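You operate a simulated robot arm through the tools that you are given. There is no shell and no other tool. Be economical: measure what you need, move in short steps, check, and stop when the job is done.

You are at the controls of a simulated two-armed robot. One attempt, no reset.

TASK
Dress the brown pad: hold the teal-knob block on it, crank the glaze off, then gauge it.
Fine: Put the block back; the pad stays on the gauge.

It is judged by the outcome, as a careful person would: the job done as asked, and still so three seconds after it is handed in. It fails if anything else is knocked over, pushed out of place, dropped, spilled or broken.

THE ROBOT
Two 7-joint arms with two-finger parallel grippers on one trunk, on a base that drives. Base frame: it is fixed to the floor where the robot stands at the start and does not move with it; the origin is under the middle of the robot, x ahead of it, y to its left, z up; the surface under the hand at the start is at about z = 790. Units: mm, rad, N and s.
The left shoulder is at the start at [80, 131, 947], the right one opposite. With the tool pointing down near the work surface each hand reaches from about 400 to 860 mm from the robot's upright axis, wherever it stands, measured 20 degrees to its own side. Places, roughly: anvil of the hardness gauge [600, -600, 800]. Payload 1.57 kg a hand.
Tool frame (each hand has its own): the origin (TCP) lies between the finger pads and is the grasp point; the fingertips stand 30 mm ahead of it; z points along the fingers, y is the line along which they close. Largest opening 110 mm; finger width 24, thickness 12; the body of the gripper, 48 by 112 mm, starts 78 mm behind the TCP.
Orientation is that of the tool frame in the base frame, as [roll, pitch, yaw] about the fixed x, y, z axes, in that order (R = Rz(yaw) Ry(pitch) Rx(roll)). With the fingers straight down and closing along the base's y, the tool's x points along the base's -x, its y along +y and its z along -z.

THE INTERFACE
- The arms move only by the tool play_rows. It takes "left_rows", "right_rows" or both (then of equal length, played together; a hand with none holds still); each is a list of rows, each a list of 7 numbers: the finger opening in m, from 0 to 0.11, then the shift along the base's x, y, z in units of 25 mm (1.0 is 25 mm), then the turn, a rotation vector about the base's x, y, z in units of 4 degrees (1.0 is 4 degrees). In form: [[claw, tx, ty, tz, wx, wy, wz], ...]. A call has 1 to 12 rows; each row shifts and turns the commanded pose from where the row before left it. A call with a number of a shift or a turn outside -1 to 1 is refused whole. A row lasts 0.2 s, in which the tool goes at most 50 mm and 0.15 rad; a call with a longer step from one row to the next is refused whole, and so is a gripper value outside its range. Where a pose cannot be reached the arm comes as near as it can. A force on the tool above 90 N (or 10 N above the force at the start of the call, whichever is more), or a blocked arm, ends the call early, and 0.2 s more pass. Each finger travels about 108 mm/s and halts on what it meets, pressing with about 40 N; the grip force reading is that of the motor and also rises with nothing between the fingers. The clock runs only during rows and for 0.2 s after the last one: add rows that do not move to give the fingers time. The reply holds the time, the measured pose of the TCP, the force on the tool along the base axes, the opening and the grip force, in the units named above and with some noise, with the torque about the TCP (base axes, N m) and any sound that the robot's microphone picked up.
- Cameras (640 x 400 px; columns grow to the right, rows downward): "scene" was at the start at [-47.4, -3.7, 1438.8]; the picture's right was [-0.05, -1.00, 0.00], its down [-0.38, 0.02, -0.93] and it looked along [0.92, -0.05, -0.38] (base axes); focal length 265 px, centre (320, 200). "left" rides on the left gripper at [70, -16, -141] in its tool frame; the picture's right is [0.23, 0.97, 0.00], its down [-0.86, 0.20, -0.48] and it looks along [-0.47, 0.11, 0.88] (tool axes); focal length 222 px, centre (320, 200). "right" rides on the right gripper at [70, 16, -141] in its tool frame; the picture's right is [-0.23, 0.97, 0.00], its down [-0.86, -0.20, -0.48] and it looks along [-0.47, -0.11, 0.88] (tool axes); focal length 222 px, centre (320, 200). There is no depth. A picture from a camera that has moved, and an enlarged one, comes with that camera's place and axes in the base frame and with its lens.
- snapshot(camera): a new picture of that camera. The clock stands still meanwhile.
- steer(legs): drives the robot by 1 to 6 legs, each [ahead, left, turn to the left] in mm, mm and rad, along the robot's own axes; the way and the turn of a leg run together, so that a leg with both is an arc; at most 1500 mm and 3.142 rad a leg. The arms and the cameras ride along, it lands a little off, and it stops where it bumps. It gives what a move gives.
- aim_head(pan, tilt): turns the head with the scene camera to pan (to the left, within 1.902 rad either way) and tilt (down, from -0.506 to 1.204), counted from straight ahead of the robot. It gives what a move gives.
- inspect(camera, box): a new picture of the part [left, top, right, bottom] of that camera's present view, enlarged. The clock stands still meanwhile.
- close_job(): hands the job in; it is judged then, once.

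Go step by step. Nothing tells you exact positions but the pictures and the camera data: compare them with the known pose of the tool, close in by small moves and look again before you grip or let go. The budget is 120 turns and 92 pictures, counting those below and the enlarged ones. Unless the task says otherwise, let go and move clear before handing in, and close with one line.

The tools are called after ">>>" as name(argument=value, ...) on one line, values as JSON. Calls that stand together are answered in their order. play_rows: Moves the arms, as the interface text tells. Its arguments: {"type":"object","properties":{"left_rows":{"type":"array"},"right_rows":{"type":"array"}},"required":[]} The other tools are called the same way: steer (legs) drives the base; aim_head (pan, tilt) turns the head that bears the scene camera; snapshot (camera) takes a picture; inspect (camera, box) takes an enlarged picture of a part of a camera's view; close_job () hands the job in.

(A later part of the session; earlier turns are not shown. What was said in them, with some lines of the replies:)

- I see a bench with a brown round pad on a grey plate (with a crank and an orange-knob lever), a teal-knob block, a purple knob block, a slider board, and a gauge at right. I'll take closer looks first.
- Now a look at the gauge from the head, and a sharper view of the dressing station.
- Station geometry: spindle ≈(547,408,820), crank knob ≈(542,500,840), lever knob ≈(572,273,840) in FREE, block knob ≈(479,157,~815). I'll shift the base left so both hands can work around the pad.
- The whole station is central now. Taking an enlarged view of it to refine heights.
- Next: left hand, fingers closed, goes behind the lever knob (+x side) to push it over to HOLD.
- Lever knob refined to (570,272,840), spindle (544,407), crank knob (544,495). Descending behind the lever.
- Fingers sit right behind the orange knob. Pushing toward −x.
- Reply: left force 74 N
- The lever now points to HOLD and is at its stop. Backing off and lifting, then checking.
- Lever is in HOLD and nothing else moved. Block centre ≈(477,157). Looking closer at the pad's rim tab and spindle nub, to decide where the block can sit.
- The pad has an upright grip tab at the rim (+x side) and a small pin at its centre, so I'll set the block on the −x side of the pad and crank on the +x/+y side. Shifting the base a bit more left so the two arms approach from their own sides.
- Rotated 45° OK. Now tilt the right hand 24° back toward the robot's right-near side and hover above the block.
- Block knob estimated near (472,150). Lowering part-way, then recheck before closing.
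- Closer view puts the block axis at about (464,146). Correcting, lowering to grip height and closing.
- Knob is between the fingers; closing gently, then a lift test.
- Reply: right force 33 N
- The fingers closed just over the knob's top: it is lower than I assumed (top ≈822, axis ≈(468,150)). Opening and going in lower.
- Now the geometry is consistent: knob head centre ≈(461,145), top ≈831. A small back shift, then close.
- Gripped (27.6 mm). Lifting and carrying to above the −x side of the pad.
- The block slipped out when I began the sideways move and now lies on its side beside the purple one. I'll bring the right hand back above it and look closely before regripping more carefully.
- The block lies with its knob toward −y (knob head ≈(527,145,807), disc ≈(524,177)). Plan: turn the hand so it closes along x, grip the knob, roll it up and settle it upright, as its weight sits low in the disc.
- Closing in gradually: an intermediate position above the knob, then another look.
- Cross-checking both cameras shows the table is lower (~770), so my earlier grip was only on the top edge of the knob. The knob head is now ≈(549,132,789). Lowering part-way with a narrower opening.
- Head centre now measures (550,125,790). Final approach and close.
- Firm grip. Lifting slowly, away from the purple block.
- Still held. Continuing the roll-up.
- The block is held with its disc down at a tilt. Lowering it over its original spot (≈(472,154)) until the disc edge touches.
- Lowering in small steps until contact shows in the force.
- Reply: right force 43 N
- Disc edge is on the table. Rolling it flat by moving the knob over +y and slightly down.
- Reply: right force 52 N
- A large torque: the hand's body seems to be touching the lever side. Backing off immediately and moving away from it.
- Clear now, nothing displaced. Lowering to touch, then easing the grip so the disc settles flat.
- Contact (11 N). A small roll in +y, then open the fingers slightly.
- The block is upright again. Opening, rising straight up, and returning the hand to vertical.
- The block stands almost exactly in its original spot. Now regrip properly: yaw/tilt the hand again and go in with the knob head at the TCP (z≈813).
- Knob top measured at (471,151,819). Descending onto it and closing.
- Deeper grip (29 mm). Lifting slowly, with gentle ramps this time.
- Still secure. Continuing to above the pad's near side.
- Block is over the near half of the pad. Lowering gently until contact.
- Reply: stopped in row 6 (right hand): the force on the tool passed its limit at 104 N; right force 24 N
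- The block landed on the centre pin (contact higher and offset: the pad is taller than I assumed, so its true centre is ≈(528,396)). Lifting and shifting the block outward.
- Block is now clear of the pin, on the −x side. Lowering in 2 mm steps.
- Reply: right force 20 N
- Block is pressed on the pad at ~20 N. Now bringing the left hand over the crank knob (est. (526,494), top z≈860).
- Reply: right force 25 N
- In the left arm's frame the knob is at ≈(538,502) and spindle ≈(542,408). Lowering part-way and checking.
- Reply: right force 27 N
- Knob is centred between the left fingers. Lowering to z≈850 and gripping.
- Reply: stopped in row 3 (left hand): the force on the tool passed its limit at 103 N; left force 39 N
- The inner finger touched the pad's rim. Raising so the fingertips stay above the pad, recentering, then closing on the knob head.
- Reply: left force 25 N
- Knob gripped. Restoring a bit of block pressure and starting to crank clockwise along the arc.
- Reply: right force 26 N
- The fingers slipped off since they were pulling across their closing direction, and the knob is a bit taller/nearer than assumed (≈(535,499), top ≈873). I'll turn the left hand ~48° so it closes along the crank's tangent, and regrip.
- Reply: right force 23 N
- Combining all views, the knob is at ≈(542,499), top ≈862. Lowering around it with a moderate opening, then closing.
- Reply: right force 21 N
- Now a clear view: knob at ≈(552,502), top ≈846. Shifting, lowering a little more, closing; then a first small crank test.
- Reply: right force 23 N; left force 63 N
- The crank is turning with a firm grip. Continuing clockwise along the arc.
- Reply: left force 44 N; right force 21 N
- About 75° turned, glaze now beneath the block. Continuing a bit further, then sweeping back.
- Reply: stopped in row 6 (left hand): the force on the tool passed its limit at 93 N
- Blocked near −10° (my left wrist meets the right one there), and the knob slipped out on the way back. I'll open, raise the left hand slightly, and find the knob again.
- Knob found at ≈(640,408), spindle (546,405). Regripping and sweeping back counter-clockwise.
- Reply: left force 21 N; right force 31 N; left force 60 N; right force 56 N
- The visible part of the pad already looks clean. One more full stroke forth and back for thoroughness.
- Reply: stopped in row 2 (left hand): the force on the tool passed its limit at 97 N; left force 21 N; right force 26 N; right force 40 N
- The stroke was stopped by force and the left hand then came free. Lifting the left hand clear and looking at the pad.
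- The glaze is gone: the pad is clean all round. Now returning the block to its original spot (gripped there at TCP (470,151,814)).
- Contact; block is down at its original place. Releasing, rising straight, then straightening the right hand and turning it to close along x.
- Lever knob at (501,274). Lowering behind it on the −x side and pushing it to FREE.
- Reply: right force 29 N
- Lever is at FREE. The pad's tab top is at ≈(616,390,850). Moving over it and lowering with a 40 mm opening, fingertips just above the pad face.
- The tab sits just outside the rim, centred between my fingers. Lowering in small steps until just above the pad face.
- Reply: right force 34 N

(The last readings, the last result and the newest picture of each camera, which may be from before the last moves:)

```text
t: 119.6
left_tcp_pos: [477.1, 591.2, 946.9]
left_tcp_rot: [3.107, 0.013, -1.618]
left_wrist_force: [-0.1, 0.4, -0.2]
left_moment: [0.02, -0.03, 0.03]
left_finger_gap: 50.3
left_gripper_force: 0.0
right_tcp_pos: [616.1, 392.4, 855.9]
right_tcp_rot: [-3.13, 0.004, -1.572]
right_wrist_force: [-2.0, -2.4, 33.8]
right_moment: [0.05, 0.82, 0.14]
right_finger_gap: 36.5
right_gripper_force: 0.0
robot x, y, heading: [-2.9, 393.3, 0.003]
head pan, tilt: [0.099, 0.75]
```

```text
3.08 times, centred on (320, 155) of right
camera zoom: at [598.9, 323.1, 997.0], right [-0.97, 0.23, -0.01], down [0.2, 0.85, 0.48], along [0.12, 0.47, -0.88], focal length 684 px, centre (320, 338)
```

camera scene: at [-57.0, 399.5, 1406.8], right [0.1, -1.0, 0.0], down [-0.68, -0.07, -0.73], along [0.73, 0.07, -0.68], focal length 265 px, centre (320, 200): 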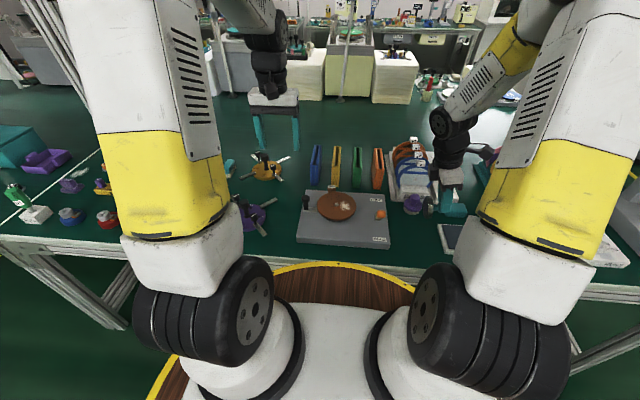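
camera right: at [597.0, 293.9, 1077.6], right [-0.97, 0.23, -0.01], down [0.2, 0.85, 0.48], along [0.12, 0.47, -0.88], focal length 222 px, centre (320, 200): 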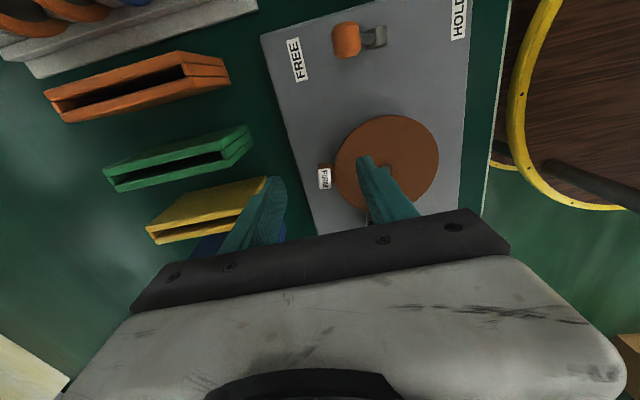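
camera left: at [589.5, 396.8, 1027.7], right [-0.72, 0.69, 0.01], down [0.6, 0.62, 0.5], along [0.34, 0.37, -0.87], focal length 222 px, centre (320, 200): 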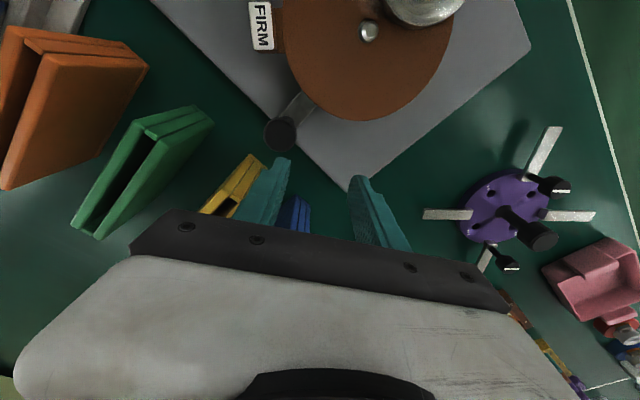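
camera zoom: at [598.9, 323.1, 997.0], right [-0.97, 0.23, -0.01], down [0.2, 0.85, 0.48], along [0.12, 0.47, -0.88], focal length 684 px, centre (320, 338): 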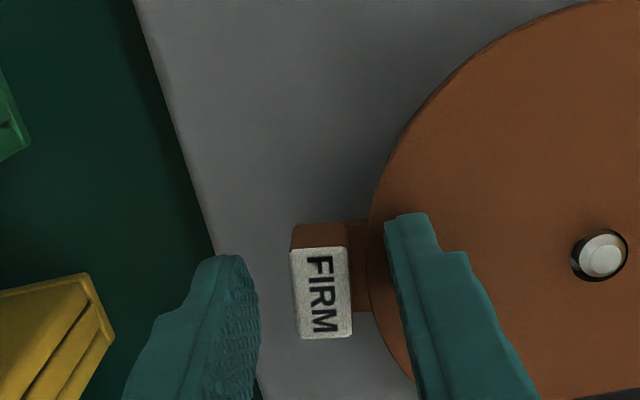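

Fingertip touches the pad face at z≈826. Backing off 1.5 mm and closing on the tab.

>>> play_rows(right_rows=[[0.036, 0, 0.04, 0.1, 0, 0, 0], [0.02, 0, 0, 0, 0, 0, 0], [0.0, 0, 0, 0, 0, 0, 0], [0.0, 0, 0, 0, 0, 0, 0], [0.0, 0, 0, 0, 0, 0, 0]])

```text
t: 120.8
left_tcp_pos: [479.1, 591.7, 947.1]
left_tcp_rot: [3.109, 0.011, -1.618]
left_wrist_force: [-0.2, 0.1, 0.4]
left_moment: [0.01, 0.0, -0.03]
left_finger_gap: 50.0
left_gripper_force: 0.1
right_tcp_pos: [617.3, 395.6, 858.0]
right_tcp_rot: [-3.135, 0.004, -1.571]
right_wrist_force: [1.4, 9.6, 3.5]
right_moment: [0.33, 0.09, -0.76]
right_finger_gap: 15.3
right_gripper_force: 31.3
robot x, y, heading: [-1.8, 395.2, -0.002]
head pan, tilt: [0.099, 0.75]
```

Tab gripped (15.3 mm). Lifting the pad gently off the spindle.

>>> play_rows(right_rows=[[0, 0, 0, 0.1, 0, 0, 0], [0, 0, 0, 0.2, 0, 0, 0], [0, 0, 0, 0.3, 0, 0, 0], [0, 0, 0, 0.4, 0, 0, 0], [0, 0, 0, 0.5, 0, 0, 0], [0, 0, 0, 0.5, 0, 0, 0], [0, 0, 0, 0.5, 0, 0, 0], [0, 0, 0, 0.5, 0, 0, 0]])

>>> inspect(camera="scene", box=[265, 120, 445, 260])

```text
t: 122.6
left_tcp_pos: [480.1, 591.5, 945.1]
left_tcp_rot: [3.109, 0.013, -1.618]
left_wrist_force: [-1.1, -0.6, 0.4]
left_moment: [0.01, 0.03, 0.01]
left_finger_gap: 50.0
left_gripper_force: 0.0
right_tcp_pos: [616.7, 393.6, 932.7]
right_tcp_rot: [-3.134, 0.003, -1.57]
right_wrist_force: [0.1, 1.0, 0.0]
right_moment: [0.01, -0.02, -0.01]
right_finger_gap: 14.3
right_gripper_force: 29.7
robot x, y, heading: [0.1, 391.6, 0.004]
head pan, tilt: [0.099, 0.75]
```

```text
2.86 times, centred on (355, 190) of scene
camera zoom: at [-58.3, 400.7, 1406.8], right [0.1, -0.99, 0.0], down [-0.68, -0.07, -0.73], along [0.73, 0.07, -0.68], focal length 757 px, centre (220, 229)
```

zoom: 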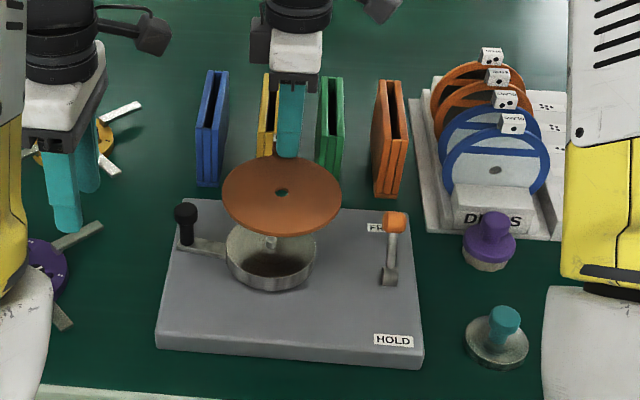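

The pad is off the spindle and level. Raising it and turning the wrist −180° so the pad points away from the robot (for sliding into the gauge); left hand raised too.

>>> play_rows(right_rows=[[0, -0.1, 0, 0.3, 0, 0, -0.3], [0, -0.2, 0, 0.5, 0, 0, -0.6], [0, -0.2, 0, 0.5, 0, 0, -1], [0, -0.2, 0, 0.5, 0, 0, -1], [0, -0.2, 0, 0.5, 0, 0, -1], [0, -0.2, 0, 0.5, 0, 0, -1], [0, -0.2, 0, 0.5, 0, 0, -1], [0, -0.2, 0, 0.5, 0, 0, -1], [0, -0.2, 0, 0.5, 0, 0, -1], [0, -0.2, 0, 0.5, 0, 0, -1], [0, -0.2, 0, 0.5, 0, 0, -1], [0, -0.2, 0, 0.5, 0, 0, -1]], left_rows=[[0.05, 0, 0, 0.8, 0, 0, 0], [0.05, 0, 0, 0.8, 0, 0, 0], [0.05, 0, 0, 0.8, 0, 0, 0], [0.05, 0, 0, 0.8, 0, 0, 0], [0.05, 0, 0, 0.8, 0, 0, 0], [0.05, 0, 0, 0.8, 0, 0, 0], [0.05, 0, 0, 0.8, 0, 0, 0], [0.05, 0, 0, 0.8, 0, 0, 0], [0.05, 0, 0, 0, 0, 0, 0], [0.05, 0, 0, 0, 0, 0, 0], [0.05, 0, 0, 0, 0, 0, 0], [0.05, 0, 0, 0, 0, 0, 0]])

>>> play_rows(right_rows=[[0, 0, 0, 0, 0, 0, -1], [0, 0, 0, 0, 0, 0, -1], [0, 0, 0, 0, 0, 0, -1], [0, 0, 0, 0, 0, 0, -1], [0, 0, 0, 0, 0, 0, -1], [0, 0, 0, 0, 0, 0, -1], [0, 0, 0, 0, 0, 0, -1], [0, 0, 0, 0, 0, 0, -1], [0, 0, 0, 0, 0, 0, -1], [0, 0, 0, 0, 0, 0, -1], [0, 0, 0, 0, 0, 0, -1], [0, 0, 0, 0, 0, 0, -1]])

>>> play_rows(right_rows=[[0, 0, 0, 0, 0, 0, -1], [0, 0, 0, 0, 0, 0, -1], [0, 0, 0, 0, 0, 0, -1], [0, 0, 0, 0, 0, 0, -1], [0, 0, 0, 0, 0, 0, -1], [0, 0, 0, 0, 0, 0, -1], [0, 0, 0, 0, 0, 0, -1], [0, 0, 0, 0, 0, 0, -1], [0, 0, 0, 0, 0, 0, -1], [0, 0, 0, 0, 0, 0, -1], [0, 0, 0, 0, 0, 0, -1]])

```text
t: 125.2
left_tcp_pos: [478.2, 590.6, 1107.3]
left_tcp_rot: [3.11, 0.012, -1.618]
left_wrist_force: [0.8, 0.4, -0.4]
left_moment: [-0.01, 0.01, -0.02]
left_finger_gap: 49.8
left_gripper_force: 0.1
right_tcp_pos: [558.6, 393.7, 1078.5]
right_tcp_rot: [-3.134, 0.003, -2.334]
right_wrist_force: [0.6, -0.9, -0.9]
right_moment: [-0.03, -0.01, -0.01]
right_finger_gap: 14.1
right_gripper_force: 30.2
robot x, y, heading: [-5.5, 392.8, 0.003]
head pan, tilt: [0.099, 0.75]
```

```text
t: 127.8
left_tcp_pos: [477.9, 590.1, 1107.7]
left_tcp_rot: [3.109, 0.012, -1.619]
left_wrist_force: [0.5, 0.2, 0.4]
left_moment: [0.0, -0.03, 0.03]
left_finger_gap: 50.2
left_gripper_force: 0.1
right_tcp_pos: [559.1, 393.7, 1078.6]
right_tcp_rot: [-3.137, 0.003, 3.113]
right_wrist_force: [-0.7, -0.4, -0.4]
right_moment: [-0.02, 0.04, 0.03]
right_finger_gap: 14.3
right_gripper_force: 30.8
robot x, y, heading: [-1.8, 396.5, 0.003]
head pan, tilt: [0.099, 0.75]
```

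```text
t: 130.2
left_tcp_pos: [476.7, 590.1, 1108.6]
left_tcp_rot: [3.107, 0.012, -1.618]
left_wrist_force: [0.4, -0.3, 0.1]
left_moment: [-0.02, 0.01, -0.01]
left_finger_gap: 50.0
left_gripper_force: 0.1
right_tcp_pos: [559.2, 394.5, 1078.6]
right_tcp_rot: [-3.135, 0.001, 2.343]
right_wrist_force: [0.1, -0.2, -1.0]
right_moment: [0.02, 0.04, 0.0]
right_finger_gap: 14.2
right_gripper_force: 30.3
robot x, y, heading: [-1.0, 391.1, 0.002]
head pan, tilt: [0.099, 0.75]
```

Rotation works. Finishing the turn, then driving right to the gauge.

>>> play_rows(right_rows=[[0, 0, 0, 0, 0, 0, -1], [0, 0, 0, 0, 0, 0, -1], [0, 0, 0, 0, 0, 0, -1], [0, 0, 0, 0, 0, 0, -1], [0, 0, 0, 0, 0, 0, -1], [0, 0, 0, 0, 0, 0, -1], [0, 0, 0, 0, 0, 0, -1], [0, 0, 0, 0, 0, 0, -1], [0, -0.3, 0, 0, 0, 0, -1], [0, -0.5, 0, 0, 0, 0, -1], [0, -0.5, 0, 0, 0, 0, -1], [0, -0.5, 0, 0, 0, 0, 0]])

>>> steer(legs=[[0, -780, 0]])

>>> aim_head(pan=-0.25, tilt=0.7)

>>> snapshot(camera="scene")

```text
t: 132.8
left_tcp_pos: [477.3, 591.1, 1107.1]
left_tcp_rot: [3.107, 0.013, -1.616]
left_wrist_force: [-0.6, 0.1, -0.7]
left_moment: [-0.01, -0.02, 0.01]
left_finger_gap: 50.2
left_gripper_force: 0.0
right_tcp_pos: [514.8, 394.3, 1077.3]
right_tcp_rot: [-3.135, 0.002, 1.576]
right_wrist_force: [0.7, 1.0, -0.6]
right_moment: [-0.01, 0.05, 0.01]
right_finger_gap: 14.2
right_gripper_force: 31.1
robot x, y, heading: [-0.0, 392.5, 0.0]
head pan, tilt: [0.099, 0.75]
```

```text
t: 137.0
left_tcp_pos: [479.9, -189.7, 1107.9]
left_tcp_rot: [3.108, 0.012, -1.618]
left_wrist_force: [0.6, 0.3, 0.2]
left_moment: [-0.01, 0.01, 0.03]
left_finger_gap: 50.0
left_gripper_force: 0.0
right_tcp_pos: [514.9, -387.0, 1077.3]
right_tcp_rot: [-3.133, 0.001, 1.575]
right_wrist_force: [0.0, 0.0, -0.5]
right_moment: [-0.03, 0.06, -0.04]
right_finger_gap: 13.7
right_gripper_force: 30.4
robot x, y, heading: [-0.3, -384.4, 0.002]
head pan, tilt: [0.099, 0.75]
```

```text
t: 137.9
left_tcp_pos: [479.7, -190.5, 1107.8]
left_tcp_rot: [3.108, 0.013, -1.619]
left_wrist_force: [0.2, -0.3, -0.8]
left_moment: [0.0, 0.01, 0.03]
left_finger_gap: 50.1
left_gripper_force: 0.1
right_tcp_pos: [516.7, -386.4, 1077.3]
right_tcp_rot: [-3.135, 0.002, 1.577]
right_wrist_force: [0.5, -0.7, 0.2]
right_moment: [0.01, 0.07, 0.0]
right_finger_gap: 14.0
right_gripper_force: 30.7
robot x, y, heading: [-0.6, -387.1, 0.004]
head pan, tilt: [-0.25, 0.7]
```

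```text
8 pictures are left
camera scene: at [-56.9, -409.1, 1411.0], right [-0.24, -0.97, 0.0], down [-0.62, 0.16, -0.76], along [0.74, -0.19, -0.64], focal length 265 px, centre (320, 200)
```

scene: 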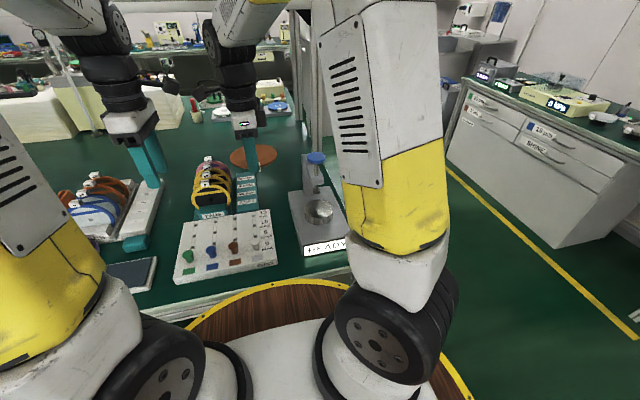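

The gauge (with a READY display) is to the right of the held pad. Enlarging it.

>>> inspect(camera="scene", box=[275, 140, 355, 260])

```text
3.33 times, centred on (315, 200) of scene
camera zoom: at [-56.9, -409.1, 1411.0], right [-0.24, -0.97, 0.0], down [-0.62, 0.16, -0.76], along [0.74, -0.19, -0.64], focal length 883 px, centre (337, 200)
```

zoom: 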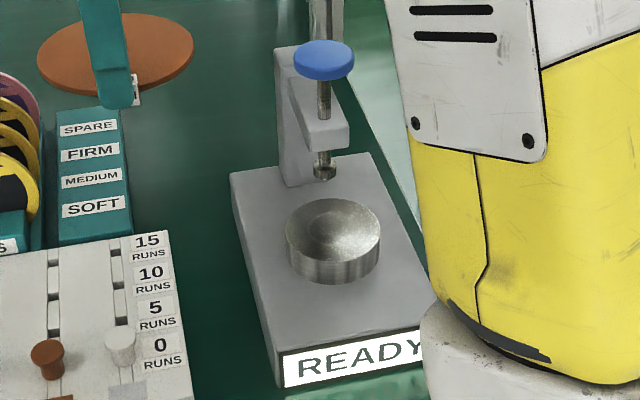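

Triangulated: anvil top ≈(552,−560,845), plunger ball ≈(583,−559,896), its column well behind. I'll bring the pad back from it, lower to between anvil and ball, and check before inserting.

>>> play_rows(right_rows=[[0, -0.2, -0.2, 0, 0, 0, 0], [0, -0.4, -0.4, 0, 0, 0, 0], [0, -0.5, -0.6, 0, 0, 0, 0], [0, -0.5, -0.7, 0, 0, 0, 0], [0, -0.5, -0.7, 0, 0, 0, 0], [0, -0.5, -0.7, 0, 0, 0, 0], [0, -0.5, -0.7, 0, 0, 0, 0], [0, -0.5, -0.7, 0, 0, 0, 0], [0, -0.5, -0.7, 0, 0, 0, 0], [0, -0.5, -0.7, 0, 0, 0, 0], [0, -0.3, -0.5, 0, 0, 0, 0], [0, -0.2, -0.3, 0, 0, 0, 0]])

>>> play_rows(right_rows=[[0, 0, 0, -0.3, 0, 0, 0], [0, 0, 0, -0.6, 0, 0, 0], [0, 0, 0, -0.7, 0, 0, 0], [0, 0, 0, -0.7, 0, 0, 0], [0, 0, 0, -0.7, 0, 0, 0], [0, 0, 0, -0.7, 0, 0, 0], [0, 0, 0, -0.7, 0, 0, 0], [0, 0, 0, -0.7, 0, 0, 0], [0, 0, 0, -0.7, 0, 0, 0], [0, 0, 0, -0.6, 0, 0, 0], [0, 0, 0, -0.4, 0, 0, 0]])

>>> inspect(camera="scene", box=[245, 130, 385, 270])

```text
t: 140.5
left_tcp_pos: [479.7, -190.9, 1107.3]
left_tcp_rot: [3.108, 0.012, -1.618]
left_wrist_force: [0.0, -0.5, 0.0]
left_moment: [-0.01, 0.0, 0.0]
left_finger_gap: 50.2
left_gripper_force: 0.0
right_tcp_pos: [389.1, -559.5, 1077.4]
right_tcp_rot: [-3.135, 0.001, 1.577]
right_wrist_force: [-0.4, 0.0, -0.5]
right_moment: [-0.02, 0.04, -0.01]
right_finger_gap: 14.1
right_gripper_force: 30.4
robot x, y, heading: [3.7, -388.3, 0.001]
head pan, tilt: [-0.25, 0.7]
```

```text
t: 142.9
left_tcp_pos: [479.7, -189.9, 1108.8]
left_tcp_rot: [3.109, 0.013, -1.617]
left_wrist_force: [-0.2, 0.1, 0.0]
left_moment: [0.0, -0.02, 0.01]
left_finger_gap: 50.1
left_gripper_force: 0.1
right_tcp_pos: [386.6, -557.7, 906.8]
right_tcp_rot: [-3.135, 0.001, 1.577]
right_wrist_force: [-0.5, -0.4, 0.1]
right_moment: [-0.03, 0.06, -0.03]
right_finger_gap: 14.4
right_gripper_force: 30.4
robot x, y, heading: [1.4, -391.5, 0.003]
head pan, tilt: [-0.25, 0.7]
```

```text
2.86 times, centred on (315, 200) of scene
camera zoom: at [-57.0, -409.3, 1411.0], right [-0.25, -0.97, 0.0], down [-0.62, 0.16, -0.76], along [0.74, -0.19, -0.64], focal length 757 px, centre (334, 200)
```

zoom: 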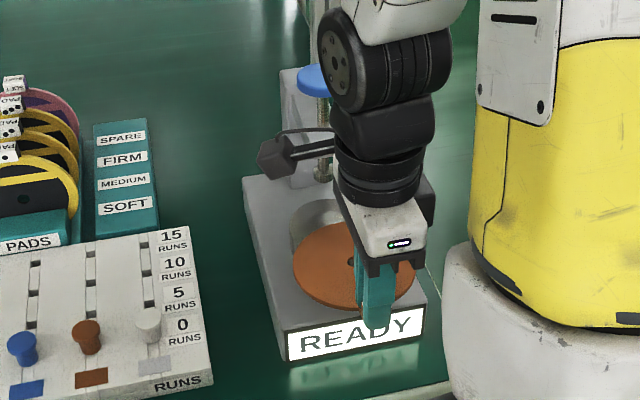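

Pad is level and in line with the anvil. Sliding it in over the anvil, under the plunger.

>>> play_rows(right_rows=[[0, 0.2, 0, -0.1, 0, 0, 0], [0, 0.4, 0, -0.1, 0, 0, 0], [0, 0.4, 0, 0, 0, 0, 0], [0, 0.4, 0, 0, 0, 0, 0], [0, 0.4, 0, 0, 0, 0, 0], [0, 0.4, 0, 0, 0, 0, 0], [0, 0.4, 0, 0, 0, 0, 0], [0, 0.4, 0, 0, 0, 0, 0], [0, 0.4, 0, 0, 0, 0, 0], [0, 0.26, 0, 0, 0, 0, 0]])

>>> inspect(camera="scene", box=[275, 140, 355, 260])

```text
t: 145.1
left_tcp_pos: [480.1, -191.0, 1108.1]
left_tcp_rot: [3.108, 0.013, -1.617]
left_wrist_force: [-0.1, 0.2, -0.2]
left_moment: [0.02, -0.02, -0.02]
left_finger_gap: 50.2
left_gripper_force: 0.0
right_tcp_pos: [479.8, -558.6, 903.7]
right_tcp_rot: [-3.135, 0.001, 1.577]
right_wrist_force: [0.5, 0.3, -1.2]
right_moment: [0.0, 0.03, 0.03]
right_finger_gap: 14.2
right_gripper_force: 30.1
robot x, y, heading: [-0.7, -389.2, 0.002]
head pan, tilt: [-0.25, 0.7]
```

```text
3.33 times, centred on (315, 200) of scene
camera zoom: at [-57.0, -409.2, 1411.0], right [-0.25, -0.97, 0.0], down [-0.62, 0.16, -0.76], along [0.74, -0.19, -0.64], focal length 883 px, centre (337, 200)
```

zoom: 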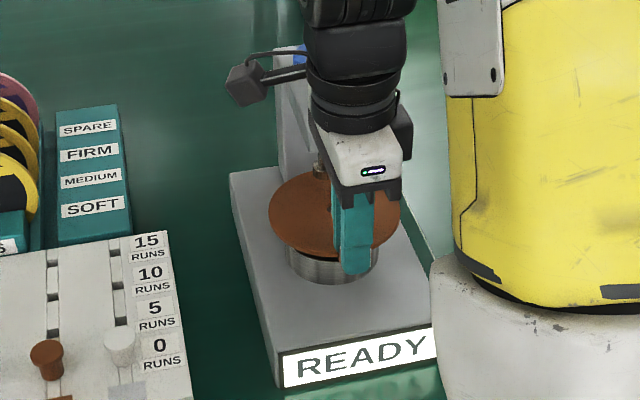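

Pad is centred over the anvil. Lowering gently to contact.

>>> play_rows(right_rows=[[0, 0, 0, -0.2, 0, 0, 0], [0, 0, 0, -0.2, 0, 0, 0], [0, 0, 0, -0.1, 0, 0, 0], [0, 0, 0, 0, 0, 0, 0]])

```text
t: 146.1
left_tcp_pos: [479.7, -191.4, 1107.6]
left_tcp_rot: [3.109, 0.014, -1.618]
left_wrist_force: [0.8, 0.0, 0.0]
left_moment: [-0.02, -0.02, 0.01]
left_finger_gap: 50.1
left_gripper_force: 0.1
right_tcp_pos: [479.9, -560.6, 889.9]
right_tcp_rot: [-3.134, -0.001, 1.575]
right_wrist_force: [-1.3, 0.2, -0.5]
right_moment: [0.01, 0.06, 0.0]
right_finger_gap: 14.4
right_gripper_force: 30.0
robot x, y, heading: [3.2, -389.9, 0.008]
head pan, tilt: [-0.25, 0.7]
```

>>> play_rows(right_rows=[[0, 0, 0, -0.08, 0, 0, 0], [0, 0, 0, -0.08, 0, 0, 0], [0, 0, 0, 0, 0, 0, 0]])

```text
t: 146.9
left_tcp_pos: [479.7, -189.2, 1107.6]
left_tcp_rot: [3.108, 0.013, -1.62]
left_wrist_force: [-0.6, -0.1, 0.6]
left_moment: [0.01, 0.0, 0.01]
left_finger_gap: 49.8
left_gripper_force: 0.1
right_tcp_pos: [479.1, -560.9, 886.8]
right_tcp_rot: [-3.133, 0.001, 1.576]
right_wrist_force: [0.4, 0.4, -0.9]
right_moment: [0.01, 0.09, -0.03]
right_finger_gap: 14.0
right_gripper_force: 30.3
robot x, y, heading: [2.4, -388.9, 0.001]
head pan, tilt: [-0.25, 0.7]
```

>>> play_rows(right_rows=[[0, 0, 0, -0.08, 0, 0, 0], [0, 0, 0, -0.08, 0, 0, 0], [0, 0, 0, 0, 0, 0, 0]])

```text
t: 147.7
left_tcp_pos: [479.3, -191.0, 1107.7]
left_tcp_rot: [3.108, 0.013, -1.616]
left_wrist_force: [-0.5, -0.7, 0.1]
left_moment: [-0.01, -0.01, 0.03]
left_finger_gap: 49.9
left_gripper_force: 0.1
right_tcp_pos: [478.8, -560.3, 882.5]
right_tcp_rot: [-3.134, 0.002, 1.576]
right_wrist_force: [0.7, 0.1, -0.5]
right_moment: [0.01, 0.08, -0.01]
right_finger_gap: 14.2
right_gripper_force: 30.3
robot x, y, heading: [0.7, -391.4, -0.004]
head pan, tilt: [-0.25, 0.7]
```

>>> play_rows(right_rows=[[0, 0, 0, -0.08, 0, 0, 0], [0, 0, 0, -0.08, 0, 0, 0], [0, 0, 0, 0, 0, 0, 0]])

```text
t: 148.5
left_tcp_pos: [478.0, -189.2, 1109.0]
left_tcp_rot: [3.109, 0.012, -1.617]
left_wrist_force: [0.3, 0.2, 0.1]
left_moment: [0.03, 0.01, -0.01]
left_finger_gap: 50.2
left_gripper_force: 0.1
right_tcp_pos: [479.0, -558.0, 879.0]
right_tcp_rot: [-3.137, 0.002, 1.577]
right_wrist_force: [-9.7, 1.5, 27.9]
right_moment: [-0.17, -0.47, -0.04]
right_finger_gap: 14.5
right_gripper_force: 30.8
robot x, y, heading: [0.4, -390.1, -0.002]
head pan, tilt: [-0.25, 0.7]
```

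Contact. Releasing the tab, rising straight up and backing off.

>>> play_rows(right_rows=[[0.02, 0, 0, 0.03, 0, 0, 0], [0.03, 0, 0, 0, 0, 0, 0], [0.035, 0, 0, 0, 0, 0, 0], [0.035, 0, 0, 0.4, 0, 0, 0], [0.035, 0, 0, 0.8, 0, 0, 0], [0.035, -0.3, 0, 0.8, 0, 0, 0], [0.03, -0.6, 0, 1, 0, 0, 0], [0.01, -0.6, 0, 1, 0, 0, 0], [0, 0, 0, 1, 0, 0, 0], [0, 0, 0, 1, 0, 0, 0], [0, 0, 0, 1, 0, 0, 0], [0, 0, 0, 1, 0, 0, 0]])

>>> inspect(camera="scene", box=[275, 140, 355, 260])

```text
t: 151.1
left_tcp_pos: [479.3, -189.6, 1107.1]
left_tcp_rot: [3.109, 0.013, -1.619]
left_wrist_force: [0.8, 0.1, -0.4]
left_moment: [0.02, -0.01, -0.03]
left_finger_gap: 50.1
left_gripper_force: 0.0
right_tcp_pos: [440.9, -559.6, 1079.0]
right_tcp_rot: [-3.135, 0.002, 1.577]
right_wrist_force: [0.3, 0.8, -0.1]
right_moment: [0.02, 0.01, 0.0]
right_finger_gap: 0.0
right_gripper_force: 21.0
robot x, y, heading: [0.2, -388.7, 0.0]
head pan, tilt: [-0.25, 0.7]
```

```text
3.33 times, centred on (315, 200) of scene
camera zoom: at [-56.8, -409.2, 1411.0], right [-0.25, -0.97, 0.0], down [-0.62, 0.16, -0.76], along [0.74, -0.19, -0.64], focal length 883 px, centre (337, 200)
```

zoom: 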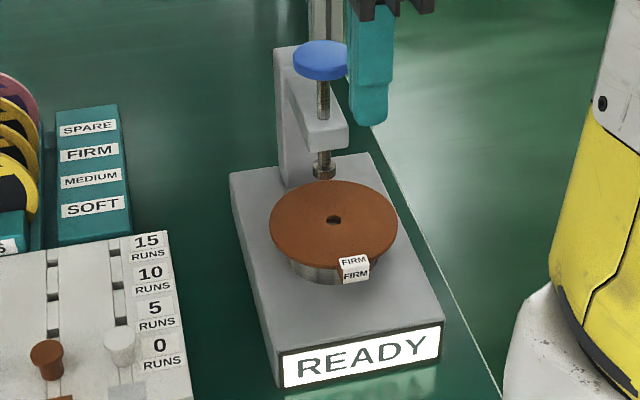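

Pad lies centred on the anvil, display READY. Moving the closed fingers above the blue plunger knob (≈(584,−560), top ≈1012).

>>> play_rows(right_rows=[[0, 0.4, 0, 0, 0, 0, 0], [0, 0.7, 0, 0, 0, 0, 0], [0, 0.8, 0, 0, 0, 0, 0], [0, 0.8, 0, 0, 0, 0, 0], [0, 0.8, 0, 0, 0, 0, 0], [0, 0.8, 0, 0, 0, 0, 0], [0, 0.8, 0, 0, 0, 0, 0], [0, 0.6, 0, 0, 0, 0, 0], [0, 0, 0, -0.4, 0, 0, 0], [0, 0, 0, -0.4, 0, 0, 0], [0, 0, 0, -0.2, 0, 0, 0]])

```text
t: 153.5
left_tcp_pos: [479.8, -190.2, 1108.3]
left_tcp_rot: [3.108, 0.013, -1.618]
left_wrist_force: [0.0, -0.4, 0.2]
left_moment: [0.03, -0.03, 0.0]
left_finger_gap: 50.0
left_gripper_force: 0.1
right_tcp_pos: [584.4, -559.2, 1053.9]
right_tcp_rot: [-3.134, 0.001, 1.578]
right_wrist_force: [0.2, 0.0, 0.6]
right_moment: [0.02, 0.01, -0.01]
right_finger_gap: 0.0
right_gripper_force: 21.6
robot x, y, heading: [2.5, -390.2, 0.001]
head pan, tilt: [-0.25, 0.7]
```

Lowering onto the knob in small steps.

>>> play_rows(right_rows=[[0, 0, 0, -0.15, 0, 0, 0], [0, 0, 0, -0.15, 0, 0, 0], [0, 0, 0, -0.15, 0, 0, 0], [0, 0, 0, -0.12, 0, 0, 0], [0, 0, 0, -0.12, 0, 0, 0]])

>>> inspect(camera="scene", box=[275, 130, 355, 260])

```text
t: 154.7
left_tcp_pos: [479.7, -190.3, 1107.1]
left_tcp_rot: [3.11, 0.012, -1.618]
left_wrist_force: [-0.1, 0.7, -0.2]
left_moment: [-0.02, -0.03, -0.02]
left_finger_gap: 50.2
left_gripper_force: 0.1
right_tcp_pos: [584.1, -559.2, 1037.0]
right_tcp_rot: [-3.134, 0.002, 1.575]
right_wrist_force: [-0.1, 1.0, 3.1]
right_moment: [0.08, -0.07, 0.0]
right_finger_gap: 0.0
right_gripper_force: 21.5
robot x, y, heading: [0.4, -390.1, 0.003]
head pan, tilt: [-0.25, 0.7]
```

```text
3.08 times, centred on (315, 195) of scene
camera zoom: at [-57.0, -409.2, 1411.0], right [-0.25, -0.97, 0.0], down [-0.62, 0.16, -0.76], along [0.74, -0.19, -0.64], focal length 815 px, centre (335, 215)
```

zoom: 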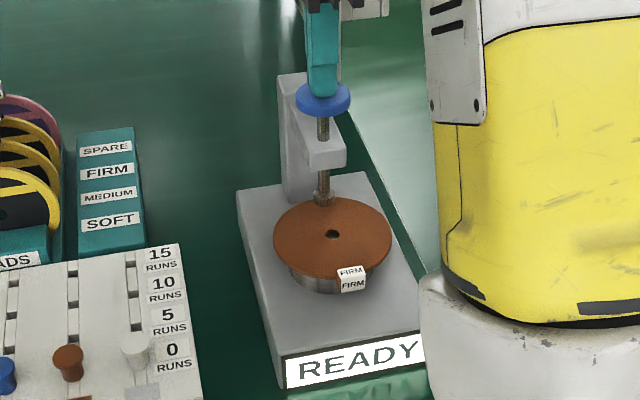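

The plunger pushes down freely (3 N) and the ball is nearing the pad. Continuing the press.

>>> play_rows(right_rows=[[0, 0, 0, -0.15, 0, 0, 0], [0, 0, 0, -0.15, 0, 0, 0], [0, 0, 0, -0.15, 0, 0, 0], [0, 0, 0, -0.12, 0, 0, 0], [0, 0, 0, 0, 0, 0, 0]])

```text
t: 155.9
left_tcp_pos: [479.0, -190.2, 1107.8]
left_tcp_rot: [3.108, 0.011, -1.617]
left_wrist_force: [-0.2, 0.0, -0.2]
left_moment: [-0.01, -0.03, 0.02]
left_finger_gap: 49.9
left_gripper_force: 0.1
right_tcp_pos: [584.7, -558.8, 1022.1]
right_tcp_rot: [-3.134, 0.001, 1.579]
right_wrist_force: [1.2, -0.3, 5.8]
right_moment: [0.06, -0.04, 0.05]
right_finger_gap: 0.1
right_gripper_force: 21.8
robot x, y, heading: [-0.7, -388.7, 0.006]
head pan, tilt: [-0.25, 0.7]
```

>>> play_rows(right_rows=[[0, 0, 0, -0.12, 0, 0, 0], [0, 0, 0, -0.12, 0, 0, 0], [0, 0, 0, -0.12, 0, 0, 0], [0, 0, 0, -0.1, 0, 0, 0], [0, 0, 0, 0, 0, 0, 0]])

```text
t: 157.1
left_tcp_pos: [478.9, -190.4, 1107.4]
left_tcp_rot: [3.108, 0.012, -1.617]
left_wrist_force: [-0.7, -0.7, 0.1]
left_moment: [0.0, 0.0, 0.02]
left_finger_gap: 50.0
left_gripper_force: 0.0
right_tcp_pos: [583.6, -559.8, 1010.8]
right_tcp_rot: [-3.134, 0.002, 1.577]
right_wrist_force: [-1.3, -0.8, 7.1]
right_moment: [0.03, -0.01, 0.02]
right_finger_gap: 0.0
right_gripper_force: 21.1
robot x, y, heading: [2.0, -389.9, 0.003]
head pan, tilt: [-0.25, 0.7]
heard: click
```

A click: holding a moment and reading the display.

>>> play_rows(right_rows=[[0, 0, 0, 0, 0, 0, 0], [0, 0, 0, 0, 0, 0, 0], [0, 0, 0, 0, 0, 0, 0], [0, 0, 0, 0, 0, 0, 0]])

>>> inspect(camera="scene", box=[275, 130, 355, 260])

```text
t: 158.1
left_tcp_pos: [479.8, -189.4, 1107.3]
left_tcp_rot: [3.108, 0.013, -1.616]
left_wrist_force: [-0.1, -0.4, 0.4]
left_moment: [-0.01, 0.0, 0.0]
left_finger_gap: 50.1
left_gripper_force: 0.1
right_tcp_pos: [584.9, -559.3, 1011.0]
right_tcp_rot: [-3.135, 0.002, 1.574]
right_wrist_force: [-1.4, -1.4, 8.0]
right_moment: [0.06, -0.06, -0.03]
right_finger_gap: 0.0
right_gripper_force: 21.1
robot x, y, heading: [0.0, -389.3, -0.002]
head pan, tilt: [-0.25, 0.7]
```

```text
3.08 times, centred on (315, 195) of scene
camera zoom: at [-57.1, -409.2, 1411.0], right [-0.25, -0.97, 0.0], down [-0.62, 0.16, -0.76], along [0.74, -0.19, -0.64], focal length 815 px, centre (335, 215)
```

zoom: 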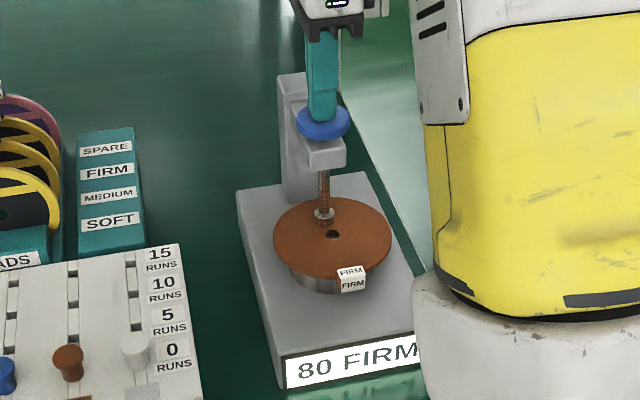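

The gauge reads "80 FIRM". Releasing the plunger slowly and moving clear.

>>> play_rows(right_rows=[[0, 0, 0, 0.3, 0, 0, 0], [0, 0, 0, 0.5, 0, 0, 0], [0, 0, 0, 0.5, 0, 0, 0], [0, 0, 0, 0.5, 0, 0, 0], [0, 0, 0, 0.8, 0, 0, 0], [0, 0, 0, 1, 0, 0, 0], [0, 0, 0, 1, 0, 0, 0], [0, -0.8, 0.2, 0.8, 0, 0, 0], [0, -1, 0.4, 0, 0, 0, 0], [0, -1, 0.4, 0, 0, 0, 0], [0, -1, 0.4, 0, 0, 0, 0], [0, -1, 0.4, 0, 0, 0, 0]])

>>> aim_head(pan=0.15, tilt=0.6)

>>> snapshot(camera="scene")

```text
t: 160.7
left_tcp_pos: [479.2, -189.8, 1107.5]
left_tcp_rot: [3.108, 0.012, -1.618]
left_wrist_force: [0.2, -0.3, -0.6]
left_moment: [0.02, 0.0, 0.02]
left_finger_gap: 50.1
left_gripper_force: 0.0
right_tcp_pos: [465.7, -513.7, 1145.5]
right_tcp_rot: [-3.134, 0.004, 1.577]
right_wrist_force: [-1.4, 0.3, -0.3]
right_moment: [-0.02, 0.02, 0.0]
right_finger_gap: 0.0
right_gripper_force: 21.1
robot x, y, heading: [-1.0, -387.8, 0.001]
head pan, tilt: [-0.25, 0.7]
```

```text
t: 161.5
left_tcp_pos: [479.9, -190.8, 1106.2]
left_tcp_rot: [3.109, 0.013, -1.618]
left_wrist_force: [1.0, -0.5, -0.6]
left_moment: [-0.03, 0.01, -0.03]
left_finger_gap: 50.2
left_gripper_force: 0.0
right_tcp_pos: [466.0, -515.2, 1146.2]
right_tcp_rot: [-3.135, 0.002, 1.576]
right_wrist_force: [0.3, -0.7, 0.2]
right_moment: [0.0, -0.01, -0.02]
right_finger_gap: 0.3
right_gripper_force: 21.4
robot x, y, heading: [0.7, -386.7, 0.005]
head pan, tilt: [0.15, 0.6]
```

```text
1 pictures are left
camera scene: at [-51.9, -375.1, 1419.6], right [0.15, -0.99, 0.0], down [-0.56, -0.09, -0.82], along [0.82, 0.12, -0.57], focal length 265 px, centre (320, 200)
```

scene: 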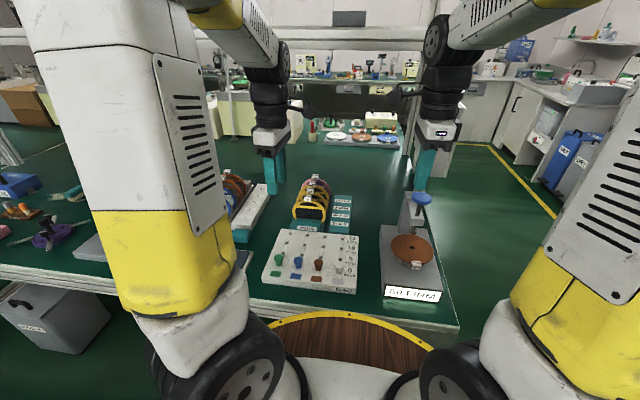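

The pad rests on the anvil with its reading still shown, the block is back in its place and standing upright, and both hands are clear. Handing in.

>>> close_job()

```text
The job is handed in.
```

The pad's glaze is cranked off, the gauge read "80 FIRM" and the pad is still on it. The teal-knob block is back in its original spot. I dropped the block once along the way, and it nudged the purple-knob block about 8 mm. I did not move the purple block back.
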